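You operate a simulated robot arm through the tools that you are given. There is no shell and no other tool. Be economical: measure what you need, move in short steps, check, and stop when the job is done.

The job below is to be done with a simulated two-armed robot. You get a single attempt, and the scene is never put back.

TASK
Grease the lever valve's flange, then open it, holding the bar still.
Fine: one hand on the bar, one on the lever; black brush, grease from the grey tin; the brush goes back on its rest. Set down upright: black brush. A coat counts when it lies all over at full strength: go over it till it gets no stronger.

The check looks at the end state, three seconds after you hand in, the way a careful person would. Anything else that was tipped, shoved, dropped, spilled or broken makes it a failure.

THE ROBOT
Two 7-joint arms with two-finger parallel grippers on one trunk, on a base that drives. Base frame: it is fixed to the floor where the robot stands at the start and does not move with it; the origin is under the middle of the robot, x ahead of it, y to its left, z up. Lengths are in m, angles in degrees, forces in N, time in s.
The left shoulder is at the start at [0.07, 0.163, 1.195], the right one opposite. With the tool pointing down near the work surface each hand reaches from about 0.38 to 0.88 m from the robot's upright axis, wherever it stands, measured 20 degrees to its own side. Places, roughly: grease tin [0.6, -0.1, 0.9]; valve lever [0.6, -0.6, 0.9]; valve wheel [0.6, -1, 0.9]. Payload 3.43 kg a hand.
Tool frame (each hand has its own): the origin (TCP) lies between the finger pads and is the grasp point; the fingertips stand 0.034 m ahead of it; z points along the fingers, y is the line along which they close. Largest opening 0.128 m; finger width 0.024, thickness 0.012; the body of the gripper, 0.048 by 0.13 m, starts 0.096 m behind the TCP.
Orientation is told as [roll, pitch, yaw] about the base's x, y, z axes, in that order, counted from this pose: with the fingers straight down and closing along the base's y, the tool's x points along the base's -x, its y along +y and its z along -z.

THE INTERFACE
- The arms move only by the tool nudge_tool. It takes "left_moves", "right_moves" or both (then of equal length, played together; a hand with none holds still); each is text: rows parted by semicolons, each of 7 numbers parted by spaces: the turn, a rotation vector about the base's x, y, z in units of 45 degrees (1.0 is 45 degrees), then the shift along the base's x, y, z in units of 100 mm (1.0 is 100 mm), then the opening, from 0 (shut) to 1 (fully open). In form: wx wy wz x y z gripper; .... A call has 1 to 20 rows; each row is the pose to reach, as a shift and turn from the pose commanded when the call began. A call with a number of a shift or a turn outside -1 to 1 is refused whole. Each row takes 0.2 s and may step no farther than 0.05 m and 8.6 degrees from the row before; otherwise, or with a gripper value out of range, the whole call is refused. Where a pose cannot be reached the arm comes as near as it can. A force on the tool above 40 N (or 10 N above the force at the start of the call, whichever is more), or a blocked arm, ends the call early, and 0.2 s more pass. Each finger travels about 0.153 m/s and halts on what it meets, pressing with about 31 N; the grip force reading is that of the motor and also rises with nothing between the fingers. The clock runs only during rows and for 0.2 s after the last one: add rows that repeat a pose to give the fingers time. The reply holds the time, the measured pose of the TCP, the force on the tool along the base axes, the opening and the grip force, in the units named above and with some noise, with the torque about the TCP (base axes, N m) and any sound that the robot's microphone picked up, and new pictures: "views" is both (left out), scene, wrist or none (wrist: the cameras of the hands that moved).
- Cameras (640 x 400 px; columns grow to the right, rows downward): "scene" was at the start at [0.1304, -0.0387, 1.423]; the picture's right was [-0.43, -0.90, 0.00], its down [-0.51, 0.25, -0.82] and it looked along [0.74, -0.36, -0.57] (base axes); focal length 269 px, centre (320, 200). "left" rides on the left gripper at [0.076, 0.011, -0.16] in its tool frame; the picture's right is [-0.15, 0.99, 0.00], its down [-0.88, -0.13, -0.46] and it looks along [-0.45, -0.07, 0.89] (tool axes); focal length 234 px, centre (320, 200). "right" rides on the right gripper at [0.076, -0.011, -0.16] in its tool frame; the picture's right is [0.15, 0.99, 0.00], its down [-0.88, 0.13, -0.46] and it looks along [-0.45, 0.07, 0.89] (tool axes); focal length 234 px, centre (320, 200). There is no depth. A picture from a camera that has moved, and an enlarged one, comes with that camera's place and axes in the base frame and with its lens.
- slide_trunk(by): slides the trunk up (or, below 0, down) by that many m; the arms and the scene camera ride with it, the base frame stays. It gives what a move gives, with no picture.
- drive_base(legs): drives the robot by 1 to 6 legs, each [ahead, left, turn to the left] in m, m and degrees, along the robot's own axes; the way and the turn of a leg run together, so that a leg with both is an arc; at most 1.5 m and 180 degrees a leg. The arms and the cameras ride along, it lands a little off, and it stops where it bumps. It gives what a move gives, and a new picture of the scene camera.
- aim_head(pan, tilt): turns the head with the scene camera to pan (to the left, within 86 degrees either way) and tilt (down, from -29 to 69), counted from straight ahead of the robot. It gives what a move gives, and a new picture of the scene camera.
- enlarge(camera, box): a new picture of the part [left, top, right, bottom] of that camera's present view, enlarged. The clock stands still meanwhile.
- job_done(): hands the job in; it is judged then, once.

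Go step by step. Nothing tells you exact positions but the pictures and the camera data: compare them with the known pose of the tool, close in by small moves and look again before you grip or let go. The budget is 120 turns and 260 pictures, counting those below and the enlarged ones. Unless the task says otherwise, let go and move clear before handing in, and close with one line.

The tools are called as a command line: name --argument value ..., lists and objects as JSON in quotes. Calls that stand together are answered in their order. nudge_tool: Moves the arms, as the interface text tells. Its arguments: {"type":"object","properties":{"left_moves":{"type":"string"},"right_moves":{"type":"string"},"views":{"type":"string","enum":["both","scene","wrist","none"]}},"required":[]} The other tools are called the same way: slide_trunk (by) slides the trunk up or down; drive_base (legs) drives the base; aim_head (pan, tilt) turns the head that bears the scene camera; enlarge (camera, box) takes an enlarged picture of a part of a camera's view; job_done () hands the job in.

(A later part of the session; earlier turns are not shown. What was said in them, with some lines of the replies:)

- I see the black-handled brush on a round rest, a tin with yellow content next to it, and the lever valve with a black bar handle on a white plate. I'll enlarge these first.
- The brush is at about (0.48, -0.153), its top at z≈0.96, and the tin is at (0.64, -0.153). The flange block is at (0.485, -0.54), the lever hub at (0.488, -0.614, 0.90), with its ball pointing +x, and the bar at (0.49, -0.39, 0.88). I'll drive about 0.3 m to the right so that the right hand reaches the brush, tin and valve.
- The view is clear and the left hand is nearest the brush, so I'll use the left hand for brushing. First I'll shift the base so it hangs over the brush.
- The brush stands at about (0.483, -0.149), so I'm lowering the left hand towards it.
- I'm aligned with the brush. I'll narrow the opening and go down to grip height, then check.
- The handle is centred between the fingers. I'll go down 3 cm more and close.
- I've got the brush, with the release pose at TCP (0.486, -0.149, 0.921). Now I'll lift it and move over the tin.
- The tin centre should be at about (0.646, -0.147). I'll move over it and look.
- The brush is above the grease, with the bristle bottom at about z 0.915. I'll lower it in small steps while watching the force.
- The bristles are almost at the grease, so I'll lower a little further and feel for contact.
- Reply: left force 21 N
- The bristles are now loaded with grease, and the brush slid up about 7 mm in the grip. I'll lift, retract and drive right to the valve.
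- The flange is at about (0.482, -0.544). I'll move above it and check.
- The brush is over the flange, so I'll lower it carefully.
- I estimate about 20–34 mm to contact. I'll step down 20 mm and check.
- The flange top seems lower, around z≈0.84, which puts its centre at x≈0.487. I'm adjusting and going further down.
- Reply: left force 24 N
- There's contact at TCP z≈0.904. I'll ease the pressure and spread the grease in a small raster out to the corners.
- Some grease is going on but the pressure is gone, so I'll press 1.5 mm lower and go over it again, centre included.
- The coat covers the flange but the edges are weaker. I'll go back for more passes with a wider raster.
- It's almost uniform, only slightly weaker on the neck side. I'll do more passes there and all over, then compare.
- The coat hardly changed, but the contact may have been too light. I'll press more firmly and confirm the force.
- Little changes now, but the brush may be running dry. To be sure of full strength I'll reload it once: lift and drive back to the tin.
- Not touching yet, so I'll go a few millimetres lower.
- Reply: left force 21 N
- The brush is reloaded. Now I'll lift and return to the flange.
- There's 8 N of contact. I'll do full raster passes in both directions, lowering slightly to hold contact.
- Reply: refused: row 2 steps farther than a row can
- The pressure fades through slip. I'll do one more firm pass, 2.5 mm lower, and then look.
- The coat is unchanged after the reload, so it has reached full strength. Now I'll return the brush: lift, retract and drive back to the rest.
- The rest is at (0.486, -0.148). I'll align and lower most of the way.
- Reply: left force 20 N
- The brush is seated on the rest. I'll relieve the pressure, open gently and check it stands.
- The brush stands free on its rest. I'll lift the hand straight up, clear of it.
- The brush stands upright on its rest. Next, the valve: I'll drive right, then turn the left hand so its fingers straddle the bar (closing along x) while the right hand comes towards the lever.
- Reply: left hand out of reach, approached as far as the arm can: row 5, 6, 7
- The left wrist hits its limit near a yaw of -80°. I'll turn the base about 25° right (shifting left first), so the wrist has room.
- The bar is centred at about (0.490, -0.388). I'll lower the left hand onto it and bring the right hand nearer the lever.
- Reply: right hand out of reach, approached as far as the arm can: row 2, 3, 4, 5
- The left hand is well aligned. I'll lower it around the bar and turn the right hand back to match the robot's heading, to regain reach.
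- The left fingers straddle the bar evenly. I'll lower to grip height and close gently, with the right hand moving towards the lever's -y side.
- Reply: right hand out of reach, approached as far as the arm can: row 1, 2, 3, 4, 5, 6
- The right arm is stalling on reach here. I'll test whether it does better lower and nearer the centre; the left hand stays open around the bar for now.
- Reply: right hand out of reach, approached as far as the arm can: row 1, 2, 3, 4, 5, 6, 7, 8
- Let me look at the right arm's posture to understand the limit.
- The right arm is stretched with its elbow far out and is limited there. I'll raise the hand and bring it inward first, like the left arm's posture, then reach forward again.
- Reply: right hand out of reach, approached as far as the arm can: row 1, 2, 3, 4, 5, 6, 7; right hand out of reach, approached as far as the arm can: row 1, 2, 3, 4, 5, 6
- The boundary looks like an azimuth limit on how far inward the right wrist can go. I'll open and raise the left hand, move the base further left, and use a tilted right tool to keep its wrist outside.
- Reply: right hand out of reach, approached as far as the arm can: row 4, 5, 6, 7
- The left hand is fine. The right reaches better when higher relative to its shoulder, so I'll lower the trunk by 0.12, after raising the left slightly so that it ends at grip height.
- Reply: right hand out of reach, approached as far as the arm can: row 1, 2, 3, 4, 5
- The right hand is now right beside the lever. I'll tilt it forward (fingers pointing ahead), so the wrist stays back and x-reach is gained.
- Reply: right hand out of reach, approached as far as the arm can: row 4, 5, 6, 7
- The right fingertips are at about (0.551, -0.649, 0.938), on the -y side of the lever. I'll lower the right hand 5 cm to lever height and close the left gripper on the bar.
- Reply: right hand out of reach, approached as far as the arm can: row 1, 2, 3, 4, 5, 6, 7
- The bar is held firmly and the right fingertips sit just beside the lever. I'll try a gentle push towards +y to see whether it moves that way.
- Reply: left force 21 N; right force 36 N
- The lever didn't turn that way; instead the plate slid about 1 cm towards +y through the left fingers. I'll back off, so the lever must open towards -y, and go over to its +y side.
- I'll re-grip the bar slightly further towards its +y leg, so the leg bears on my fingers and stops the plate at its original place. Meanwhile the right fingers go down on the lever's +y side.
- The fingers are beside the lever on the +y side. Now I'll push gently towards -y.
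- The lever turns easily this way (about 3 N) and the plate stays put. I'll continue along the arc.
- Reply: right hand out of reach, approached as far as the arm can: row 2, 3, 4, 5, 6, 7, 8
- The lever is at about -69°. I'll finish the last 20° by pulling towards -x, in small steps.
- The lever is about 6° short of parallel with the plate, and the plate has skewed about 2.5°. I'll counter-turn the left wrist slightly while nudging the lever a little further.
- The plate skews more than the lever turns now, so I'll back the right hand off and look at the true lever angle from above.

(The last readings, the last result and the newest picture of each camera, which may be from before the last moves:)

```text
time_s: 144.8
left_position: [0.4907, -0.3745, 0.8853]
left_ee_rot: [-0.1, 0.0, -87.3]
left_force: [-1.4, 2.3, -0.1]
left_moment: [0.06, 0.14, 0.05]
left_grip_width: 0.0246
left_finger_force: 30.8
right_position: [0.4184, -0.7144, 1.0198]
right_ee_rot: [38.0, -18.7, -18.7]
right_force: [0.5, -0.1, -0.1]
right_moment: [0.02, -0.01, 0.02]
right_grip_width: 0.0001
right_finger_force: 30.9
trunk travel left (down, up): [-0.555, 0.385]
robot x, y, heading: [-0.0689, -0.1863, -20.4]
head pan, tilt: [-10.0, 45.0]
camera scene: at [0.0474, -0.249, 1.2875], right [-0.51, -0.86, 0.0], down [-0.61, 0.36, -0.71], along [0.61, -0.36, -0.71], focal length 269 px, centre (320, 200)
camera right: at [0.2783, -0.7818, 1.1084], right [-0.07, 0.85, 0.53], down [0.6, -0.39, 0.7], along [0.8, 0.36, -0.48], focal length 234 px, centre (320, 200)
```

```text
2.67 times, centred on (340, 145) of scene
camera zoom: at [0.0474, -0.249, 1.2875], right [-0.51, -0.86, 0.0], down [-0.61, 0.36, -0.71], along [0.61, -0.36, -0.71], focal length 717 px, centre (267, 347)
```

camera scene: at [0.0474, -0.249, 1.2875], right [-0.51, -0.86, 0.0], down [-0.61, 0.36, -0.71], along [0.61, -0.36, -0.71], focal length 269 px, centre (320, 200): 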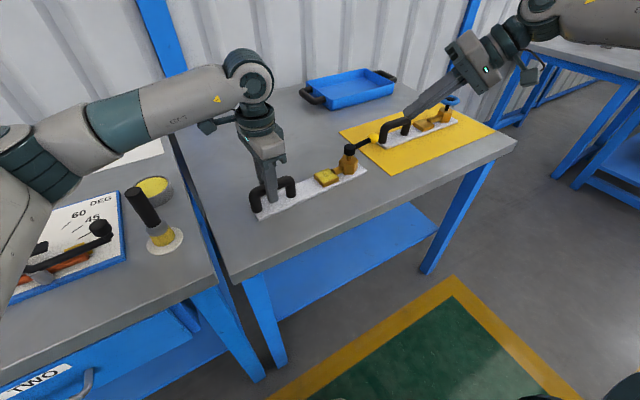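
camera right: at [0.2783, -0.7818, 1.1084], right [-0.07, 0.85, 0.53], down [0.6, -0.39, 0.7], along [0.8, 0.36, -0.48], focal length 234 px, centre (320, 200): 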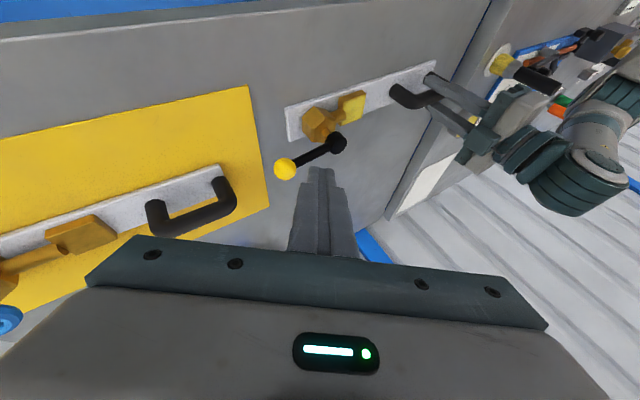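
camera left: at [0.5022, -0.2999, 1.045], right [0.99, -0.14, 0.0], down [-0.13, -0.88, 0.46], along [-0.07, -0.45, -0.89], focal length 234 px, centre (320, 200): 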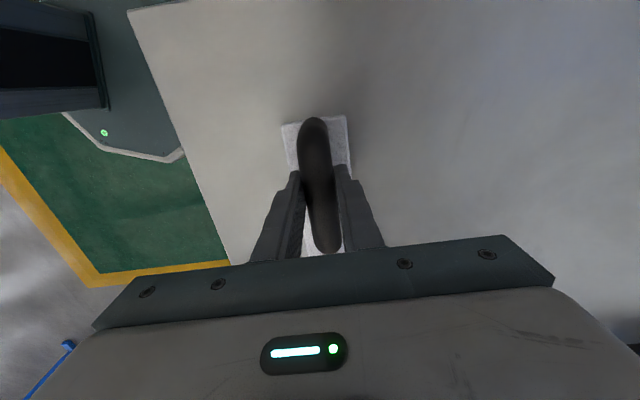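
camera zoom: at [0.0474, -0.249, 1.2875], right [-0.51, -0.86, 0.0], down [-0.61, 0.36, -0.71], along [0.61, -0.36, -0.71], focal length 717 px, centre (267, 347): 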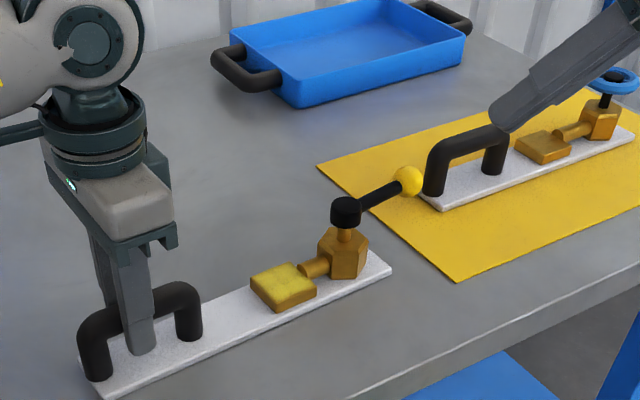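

The lever is about 6–9° short of parallel. I'll push again at the ball, for more leverage and less force, with the bar held.

nudge_tool --right_moves "0 0 0 0.3 0 0 0; 0 0 0 0.6 0 0 0; 0 0 0 0.9 0 0 0; 0 0 0 1 0.05 0 0; 0 0 0 1 0.05 0 0" --views "none"

nudge_tool --right_moves "0 0 0 0.15 0.05 0 0; 0 0 0 0.2 0.05 -0.2 0; 0 0 0 0.2 0.05 -0.5 0; 0 0 0 0.2 0.05 -0.8 0; 0 0 0 0.2 0.05 -1 0; 0 0 0 0.2 0.05 -1 0" --views "wrist"

enlarge --camera "scene" --box '[230, 70, 450, 220]'

```text
time_s: 146.0
left_position: [0.4914, -0.3735, 0.885]
left_ee_rot: [0.0, 0.0, -87.2]
left_force: [0.4, 0.3, 0.3]
left_moment: [0.27, -0.07, -0.09]
left_grip_width: 0.0247
left_finger_force: 31.3
right_position: [0.5158, -0.7111, 1.0186]
right_ee_rot: [37.9, -18.7, -18.7]
right_force: [0.4, 0.4, -0.4]
right_moment: [-0.02, -0.01, -0.01]
right_grip_width: 0.0002
right_finger_force: 30.8
trunk travel left (down, up): [-0.555, 0.385]
robot x, y, heading: [-0.0676, -0.1932, -20.3]
head pan, tilt: [-10.0, 45.0]
```

```text
time_s: 147.4
left_position: [0.4913, -0.3745, 0.8842]
left_ee_rot: [0.0, 0.0, -87.3]
left_force: [0.4, 0.8, -0.5]
left_moment: [-0.32, -0.04, -0.03]
left_grip_width: 0.0248
left_finger_force: 30.8
right_position: [0.509, -0.6717, 0.9407]
right_ee_rot: [37.7, -18.8, -19.0]
right_force: [0.1, -1.2, -0.3]
right_moment: [-0.02, -0.05, 0.0]
right_grip_width: 0.0002
right_finger_force: 31.3
right hand out of reach, approached as far as the arm can: row 2, 3, 4, 5, 6
trunk travel left (down, up): [-0.555, 0.385]
robot x, y, heading: [-0.0703, -0.1856, -20.6]
head pan, tilt: [-10.0, 45.0]
camera right: at [0.3716, -0.7368, 1.0302], right [-0.06, 0.85, 0.53], down [0.6, -0.39, 0.7], along [0.8, 0.36, -0.48], focal length 234 px, centre (320, 200)
```

right: 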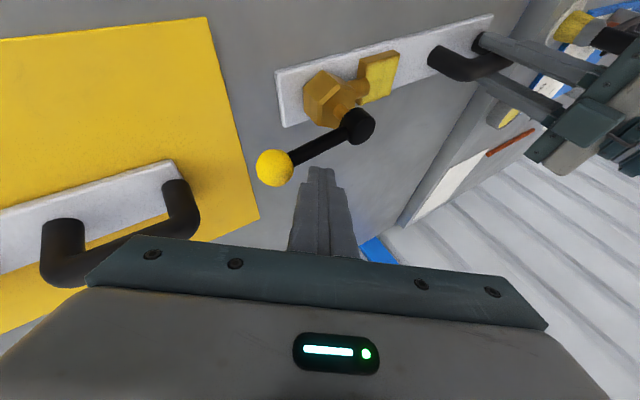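

```text
2.67 times, centred on (340, 145) of scene
camera zoom: at [0.0476, -0.2492, 1.2875], right [-0.51, -0.86, 0.0], down [-0.61, 0.36, -0.71], along [0.61, -0.36, -0.71], focal length 717 px, centre (267, 347)
```

zoom: 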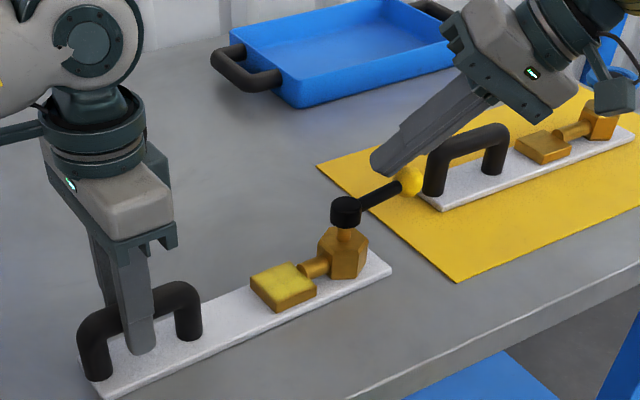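

I'm hitting arm extension with this roll. I'll raise the hand a little, take the roll tilt out while keeping the forward tilt, and approach the ball's far side again.

nudge_tool --right_moves "0 0 0 0 0 0.3 0; -0.16 0 0 0 0 0.6 0; -0.32 0 0 0 0 0.6 0; -0.48 0 0 0 0 0.6 0; -0.64 0 0 0.1 -0.1 0.6 0; -0.8 0 0 0.3 -0.2 0.6 0; -0.8 0 0 0.4 -0.2 0.6 0; -0.8 0 0 0.4 -0.2 0.6 0" --views "both"

```text
time_s: 149.2
left_position: [0.4911, -0.3749, 0.8851]
left_ee_rot: [0.0, 0.0, -87.2]
left_force: [-0.2, 1.4, 0.8]
left_moment: [-0.29, 0.04, -0.1]
left_grip_width: 0.0246
left_finger_force: 30.9
right_position: [0.5513, -0.6913, 1.0016]
right_ee_rot: [-0.3, -26.1, -3.6]
right_force: [0.1, 0.2, 0.1]
right_moment: [-0.01, 0.01, -0.01]
right_grip_width: 0.0001
right_finger_force: 31.1
trunk travel left (down, up): [-0.555, 0.385]
robot x, y, heading: [-0.0703, -0.1874, -20.5]
head pan, tilt: [-10.0, 45.0]
camera scene: at [0.0476, -0.2491, 1.2875], right [-0.51, -0.86, 0.0], down [-0.61, 0.36, -0.71], along [0.61, -0.36, -0.71], focal length 269 px, centre (320, 200)
camera right: at [0.4118, -0.6927, 1.1126], right [-0.07, 1.0, -0.07], down [0.6, 0.09, 0.8], along [0.8, 0.01, -0.6], focal length 234 px, centre (320, 200)
```

scene: 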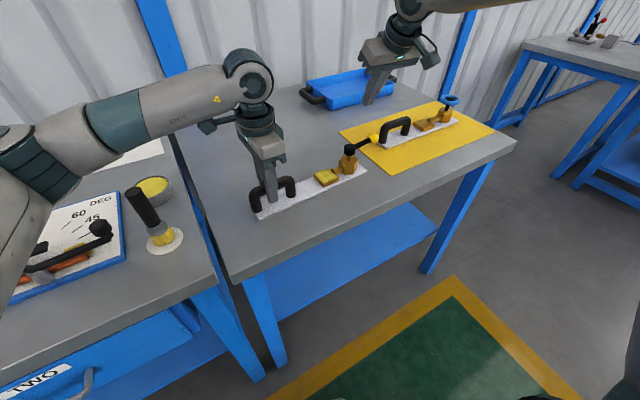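
right: 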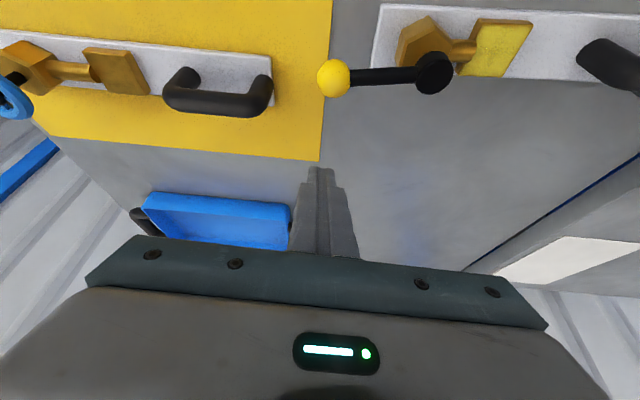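

The lever is about 7° short (ball at (0.515, -0.689), hub at (0.500, -0.602)). Reach is good now, so I'll go down on the ball's far side and pull it towards me.

nudge_tool --right_moves "0 0 0 0.1 0 -0.1 0; 0 0 0 0.1 0 -0.3 0; 0 0 0 0.1 0 -0.5 0; 0 0 0 0.1 0 -0.7 0; 0 0 0 0.1 0 -0.86 0; 0 0 0 0.1 0 -0.86 0" --views "none"

enlarge --camera "scene" --box '[230, 70, 450, 220]'

```text
time_s: 150.6
left_position: [0.4919, -0.3745, 0.8857]
left_ee_rot: [0.1, 0.0, -87.2]
left_force: [-0.4, 1.4, 0.9]
left_moment: [0.01, -0.01, -0.09]
left_grip_width: 0.0247
left_finger_force: 31.6
right_position: [0.5606, -0.6914, 0.9137]
right_ee_rot: [-0.3, -26.0, -3.7]
right_force: [-0.7, 0.0, 0.2]
right_moment: [-0.01, 0.02, 0.03]
right_grip_width: 0.0001
right_finger_force: 30.9
trunk travel left (down, up): [-0.555, 0.385]
robot x, y, heading: [-0.0696, -0.1907, -20.2]
head pan, tilt: [-10.0, 45.0]
```

```text
2.67 times, centred on (340, 145) of scene
camera zoom: at [0.0476, -0.2491, 1.2875], right [-0.51, -0.86, 0.0], down [-0.61, 0.36, -0.71], along [0.61, -0.36, -0.71], focal length 717 px, centre (267, 347)
```

zoom: 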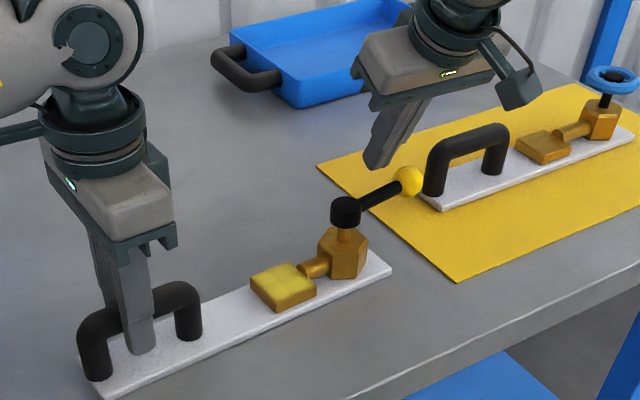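

nudge_tool --right_moves "0 0 0 -0.1 0 0 0; 0 0 0 -0.2 0 0 0; 0 0 0 -0.26 0 0 0; 0 0 0 -0.32 0 0 0; 0 0 0 -0.37 0 0 0; 0 0 0 -0.42 0 0 0; 0 0 0 -0.42 0 0 0" --left_moves "0 0 0 0 0 0 0.05; 0 0 0 0 0 0 0.05; 0 0 0 0 0 0 0.05; 0 0 0 0 0 0 0.05; 0 0 0 0 0 0 0.05; 0 0 0 0 0 0 0.05; 0 0 0 0 0 0 0.05" --views "none"

enlarge --camera "scene" --box '[230, 70, 450, 220]'

enlarge --camera "right" --box '[200, 0, 640, 240]'

```text
time_s: 152.2
left_position: [0.4909, -0.3757, 0.8863]
left_ee_rot: [0.0, -0.1, -87.1]
left_force: [-4.0, 0.3, -0.4]
left_moment: [0.14, 0.05, -0.93]
left_grip_width: 0.0248
left_finger_force: 31.9
right_position: [0.5192, -0.6908, 0.9152]
right_ee_rot: [-0.3, -26.1, -3.8]
right_force: [6.4, -1.8, 6.4]
right_moment: [-0.04, -0.03, 0.0]
right_grip_width: 0.0
right_finger_force: 31.0
trunk travel left (down, up): [-0.555, 0.385]
robot x, y, heading: [-0.072, -0.1923, -20.6]
head pan, tilt: [-10.0, 45.0]
```

```text
2.67 times, centred on (340, 145) of scene
camera zoom: at [0.0475, -0.2489, 1.2875], right [-0.51, -0.86, 0.0], down [-0.61, 0.36, -0.71], along [0.61, -0.36, -0.71], focal length 717 px, centre (267, 347)
```

zoom: 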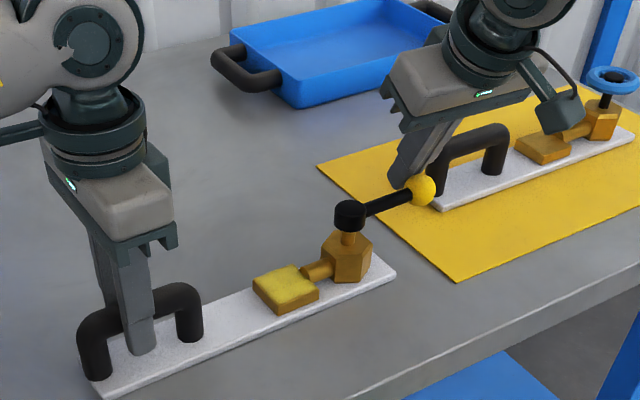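

```text
1.45 times, centred on (420, 120) of right
camera zoom: at [0.3797, -0.6931, 1.0258], right [-0.07, 1.0, -0.07], down [0.6, 0.09, 0.8], along [0.8, 0.01, -0.6], focal length 341 px, centre (174, 316)
```

zoom: 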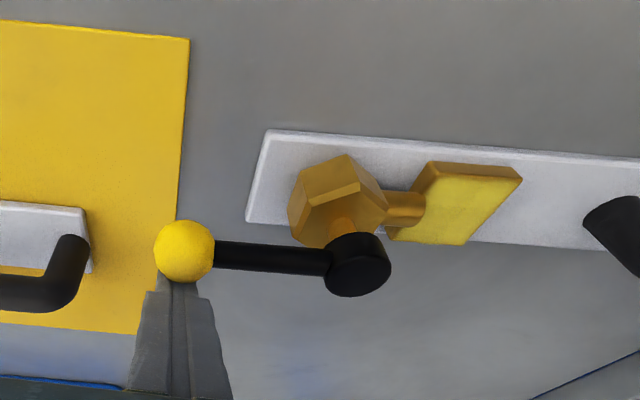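

The lever is now only about 1–2° off parallel. One more small pull, with slight counter-turn.

nudge_tool --right_moves "0 0 0 -0.03 0 0 0; 0 0 0 -0.06 0 0 0; 0 0 0 -0.09 0 0 0; 0 0 0 -0.09 0 0 0" --left_moves "0 0 0.02 0 0 0 0.05; 0 0 0.03 0 0 0 0.05; 0 0 0.03 0 0 0 0.05; 0 0 0.03 0 0 0 0.05" --views "none"

enlarge --camera "right" --box '[200, 0, 640, 240]'

enlarge --camera "scene" --box '[230, 70, 450, 220]'

```text
time_s: 153.2
left_position: [0.4914, -0.3746, 0.8844]
left_ee_rot: [0.0, 0.0, -86.0]
left_force: [-4.1, 0.3, 2.0]
left_moment: [-0.29, 0.0, -0.84]
left_grip_width: 0.0264
left_finger_force: 31.4
right_position: [0.509, -0.6917, 0.9162]
right_ee_rot: [-0.3, -26.0, -3.6]
right_force: [5.3, 0.2, 1.0]
right_moment: [-0.07, -0.06, -0.05]
right_grip_width: 0.0
right_finger_force: 30.7
trunk travel left (down, up): [-0.555, 0.385]
robot x, y, heading: [-0.0722, -0.192, -20.4]
head pan, tilt: [-10.0, 45.0]
```

```text
1.45 times, centred on (420, 120) of right
camera zoom: at [0.3708, -0.6938, 1.0265], right [-0.07, 1.0, -0.07], down [0.6, 0.09, 0.79], along [0.8, 0.01, -0.6], focal length 341 px, centre (174, 316)
```

zoom: 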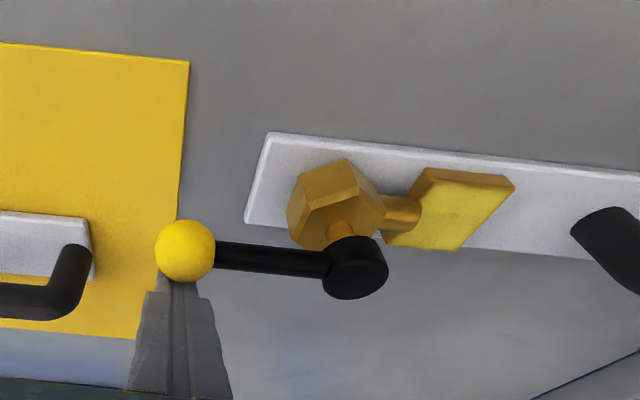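

```text
2.67 times, centred on (340, 145) of scene
camera zoom: at [0.0477, -0.249, 1.2875], right [-0.51, -0.86, 0.0], down [-0.61, 0.36, -0.71], along [0.61, -0.36, -0.71], focal length 717 px, centre (267, 347)
```

zoom: 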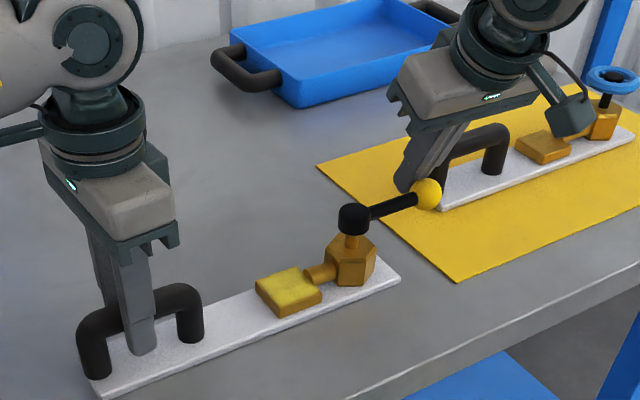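

The lever now lies parallel to the pipe and further pushing only turns the plate, so it's at its stop. I'll withdraw the right hand, then bring the plate back to its original pose with the left (yaw -90°, y -12 mm).

nudge_tool --right_moves "0 0 0 0.15 0 0 0; 0 0 0 0.4 0 0 0; 0 0 0 0.4 0 0.3 0; 0 0 0 0.4 0 0.6 0; 0 0 0 0.2 -0.2 0.9 0; 0 0 0 -0.1 -0.5 1 0; 0 0 0 -0.4 -0.8 1 0; 0 0 0 -0.4 -0.8 1 0" --left_moves "0 0 0 0 0 0 0.05; 0 0 0 0 0 0 0.05; 0 0 0 0 0 0 0.05; 0 0 -0.04 0 0 0 0.05; 0 0 -0.08 0 0 0 0.05; 0 0 -0.09 0 -0.05 0 0.05; 0 0 -0.09 0 -0.1 0 0.05; 0 0 -0.09 0 -0.12 0 0.05" --views "none"

enlarge --camera "scene" --box '[230, 70, 450, 220]'

```text
time_s: 155.0
left_position: [0.4908, -0.3867, 0.8851]
left_ee_rot: [0.0, 0.1, -90.0]
left_force: [-0.4, 2.2, -0.7]
left_moment: [-0.1, 0.18, -0.04]
left_grip_width: 0.0246
left_finger_force: 31.0
right_position: [0.4697, -0.771, 1.0175]
right_ee_rot: [-0.3, -26.0, -3.5]
right_force: [-0.4, -0.2, -0.7]
right_moment: [0.02, -0.03, -0.01]
right_grip_width: 0.0001
right_finger_force: 31.0
trunk travel left (down, up): [-0.555, 0.385]
robot x, y, heading: [-0.0701, -0.187, -20.3]
head pan, tilt: [-10.0, 45.0]
```

```text
2.67 times, centred on (340, 145) of scene
camera zoom: at [0.0479, -0.2488, 1.2875], right [-0.51, -0.86, 0.0], down [-0.61, 0.36, -0.71], along [0.61, -0.36, -0.71], focal length 717 px, centre (267, 347)
```

zoom: 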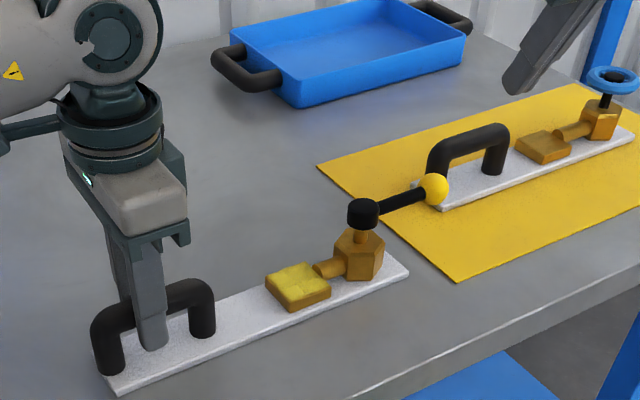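

The plate is back at its original pose and the lever lies at 90°, along the pipe. Now I'll release the bar and lift the left hand straight up.

nudge_tool --left_moves "0 0 0 0 0 0 0.2; 0 0 0 0 0 0 0.35; 0 0 0 0 0 0 0.55; 0 0 0 0 0 0 0.6; 0 0 0 0 0 0.2 0.6; 0 0 0 0 0 0.5 0.6; 0 0 0 0 0 0.8 0.6; 0 0 0 0 0 1 0.6; 0 0 0 0 0 1 0.6" --views "scene"

nudge_tool --left_moves "0 0 0 0 0 0.3 0.6; 0 0 0 -0.2 0 0.6 0.6; 0 0 0 -0.4 0 1 0.6; 0 0 0 -0.4 0 1 0.6" --right_moves "0 0 0 0 0 0.3 0; 0 0 0 -0.2 0 0.6 0; 0 0 0 -0.5 0 1 0; 0 0 0 -0.5 0 1 0" --views "scene"

enlarge --camera "scene" --box '[230, 70, 450, 220]'

enlarge --camera "scene" --box '[60, 150, 240, 270]'

```text
time_s: 157.0
left_position: [0.4919, -0.3888, 0.9851]
left_ee_rot: [0.0, 0.0, -89.9]
left_force: [0.1, 0.3, 0.3]
left_moment: [0.0, 0.0, 0.02]
left_grip_width: 0.0766
left_finger_force: 0.1
right_position: [0.4712, -0.7717, 1.0161]
right_ee_rot: [-0.4, -26.0, -3.7]
right_force: [0.1, 0.3, 0.7]
right_moment: [0.05, 0.02, -0.02]
right_grip_width: 0.0
right_finger_force: 31.4
trunk travel left (down, up): [-0.555, 0.385]
robot x, y, heading: [-0.0713, -0.1915, -20.7]
head pan, tilt: [-10.0, 45.0]
camera scene: at [0.0478, -0.2492, 1.2874], right [-0.51, -0.86, 0.0], down [-0.61, 0.36, -0.71], along [0.61, -0.36, -0.71], focal length 269 px, centre (320, 200)
```

scene: 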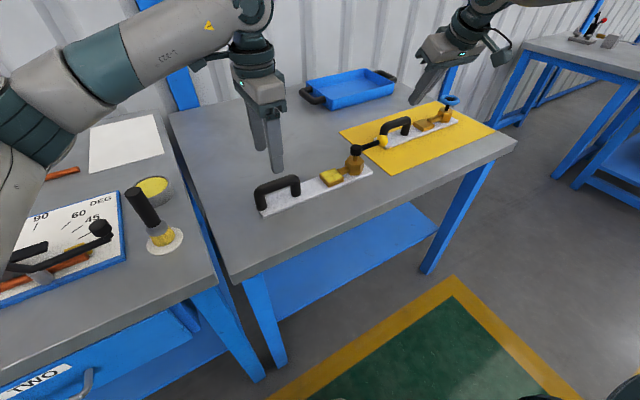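

```text
time_s: 158.0
left_position: [0.4509, -0.3881, 1.0868]
left_ee_rot: [-0.1, 0.1, -89.9]
left_force: [0.7, -0.2, 0.4]
left_moment: [-0.03, 0.05, -0.03]
left_grip_width: 0.0766
left_finger_force: 0.0
right_position: [0.4222, -0.7713, 1.1136]
right_ee_rot: [-0.3, -25.8, -3.7]
right_force: [-0.2, 0.9, -0.4]
right_moment: [0.01, 0.05, -0.01]
right_grip_width: 0.0001
right_finger_force: 30.7
trunk travel left (down, up): [-0.555, 0.385]
robot x, y, heading: [-0.0738, -0.1895, -20.5]
head pan, tilt: [-10.0, 45.0]
camera scene: at [0.0501, -0.2497, 1.2871], right [-0.51, -0.86, 0.0], down [-0.61, 0.36, -0.71], along [0.61, -0.36, -0.71], focal length 269 px, centre (320, 200)
```

scene: 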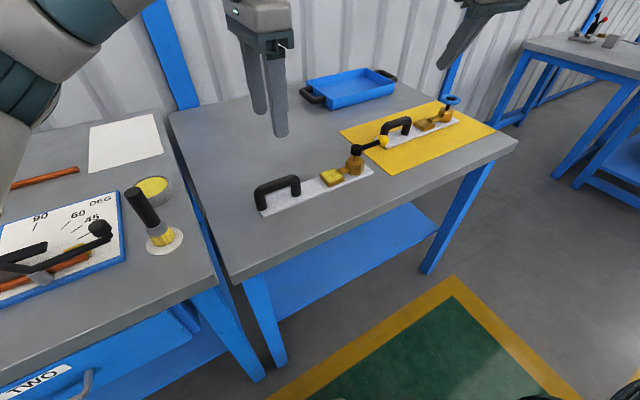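

```text
2.67 times, centred on (340, 145) of scene
camera zoom: at [0.0501, -0.2497, 1.2871], right [-0.51, -0.86, 0.0], down [-0.61, 0.36, -0.71], along [0.61, -0.36, -0.71], focal length 717 px, centre (267, 347)
```

zoom: 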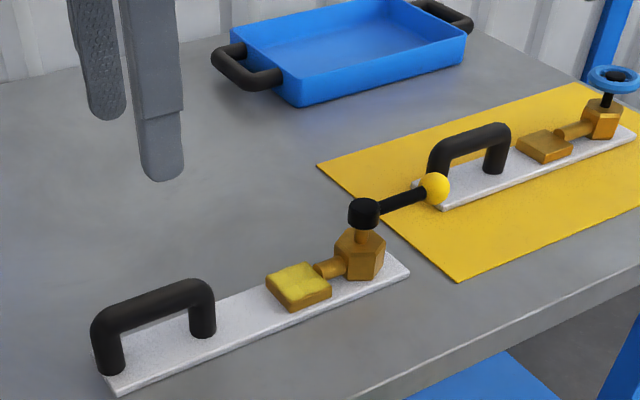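

```text
3.33 times, centred on (150, 210) of scene
camera zoom: at [0.0501, -0.2497, 1.2871], right [-0.51, -0.86, 0.0], down [-0.61, 0.36, -0.71], along [0.61, -0.36, -0.71], focal length 896 px, centre (887, 167)
```

zoom: 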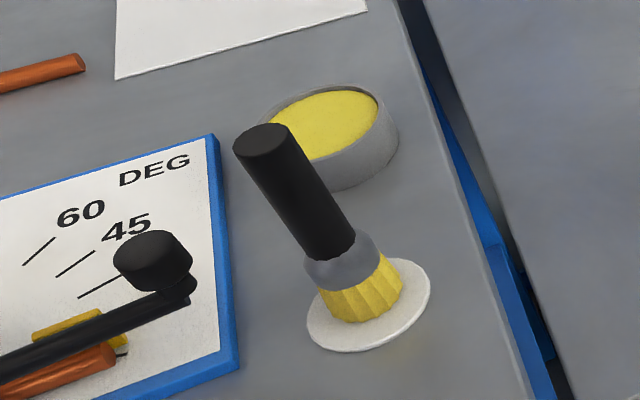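

Both hands are clear. The flange is coated, the lever lies along the pipe, the plate is back in place and the brush stands on its rest, so I'm handing in.

job_done

```text
The job is handed in.
```

I greased the lever valve's flange all over until it took no more, opened the valve fully with the bar held, and stood the black brush upright on its rest. My first push went the wrong way and slid the valve's plate about 12 mm, and it skewed a few degrees on later pulls. I moved it back to where it was before letting go.
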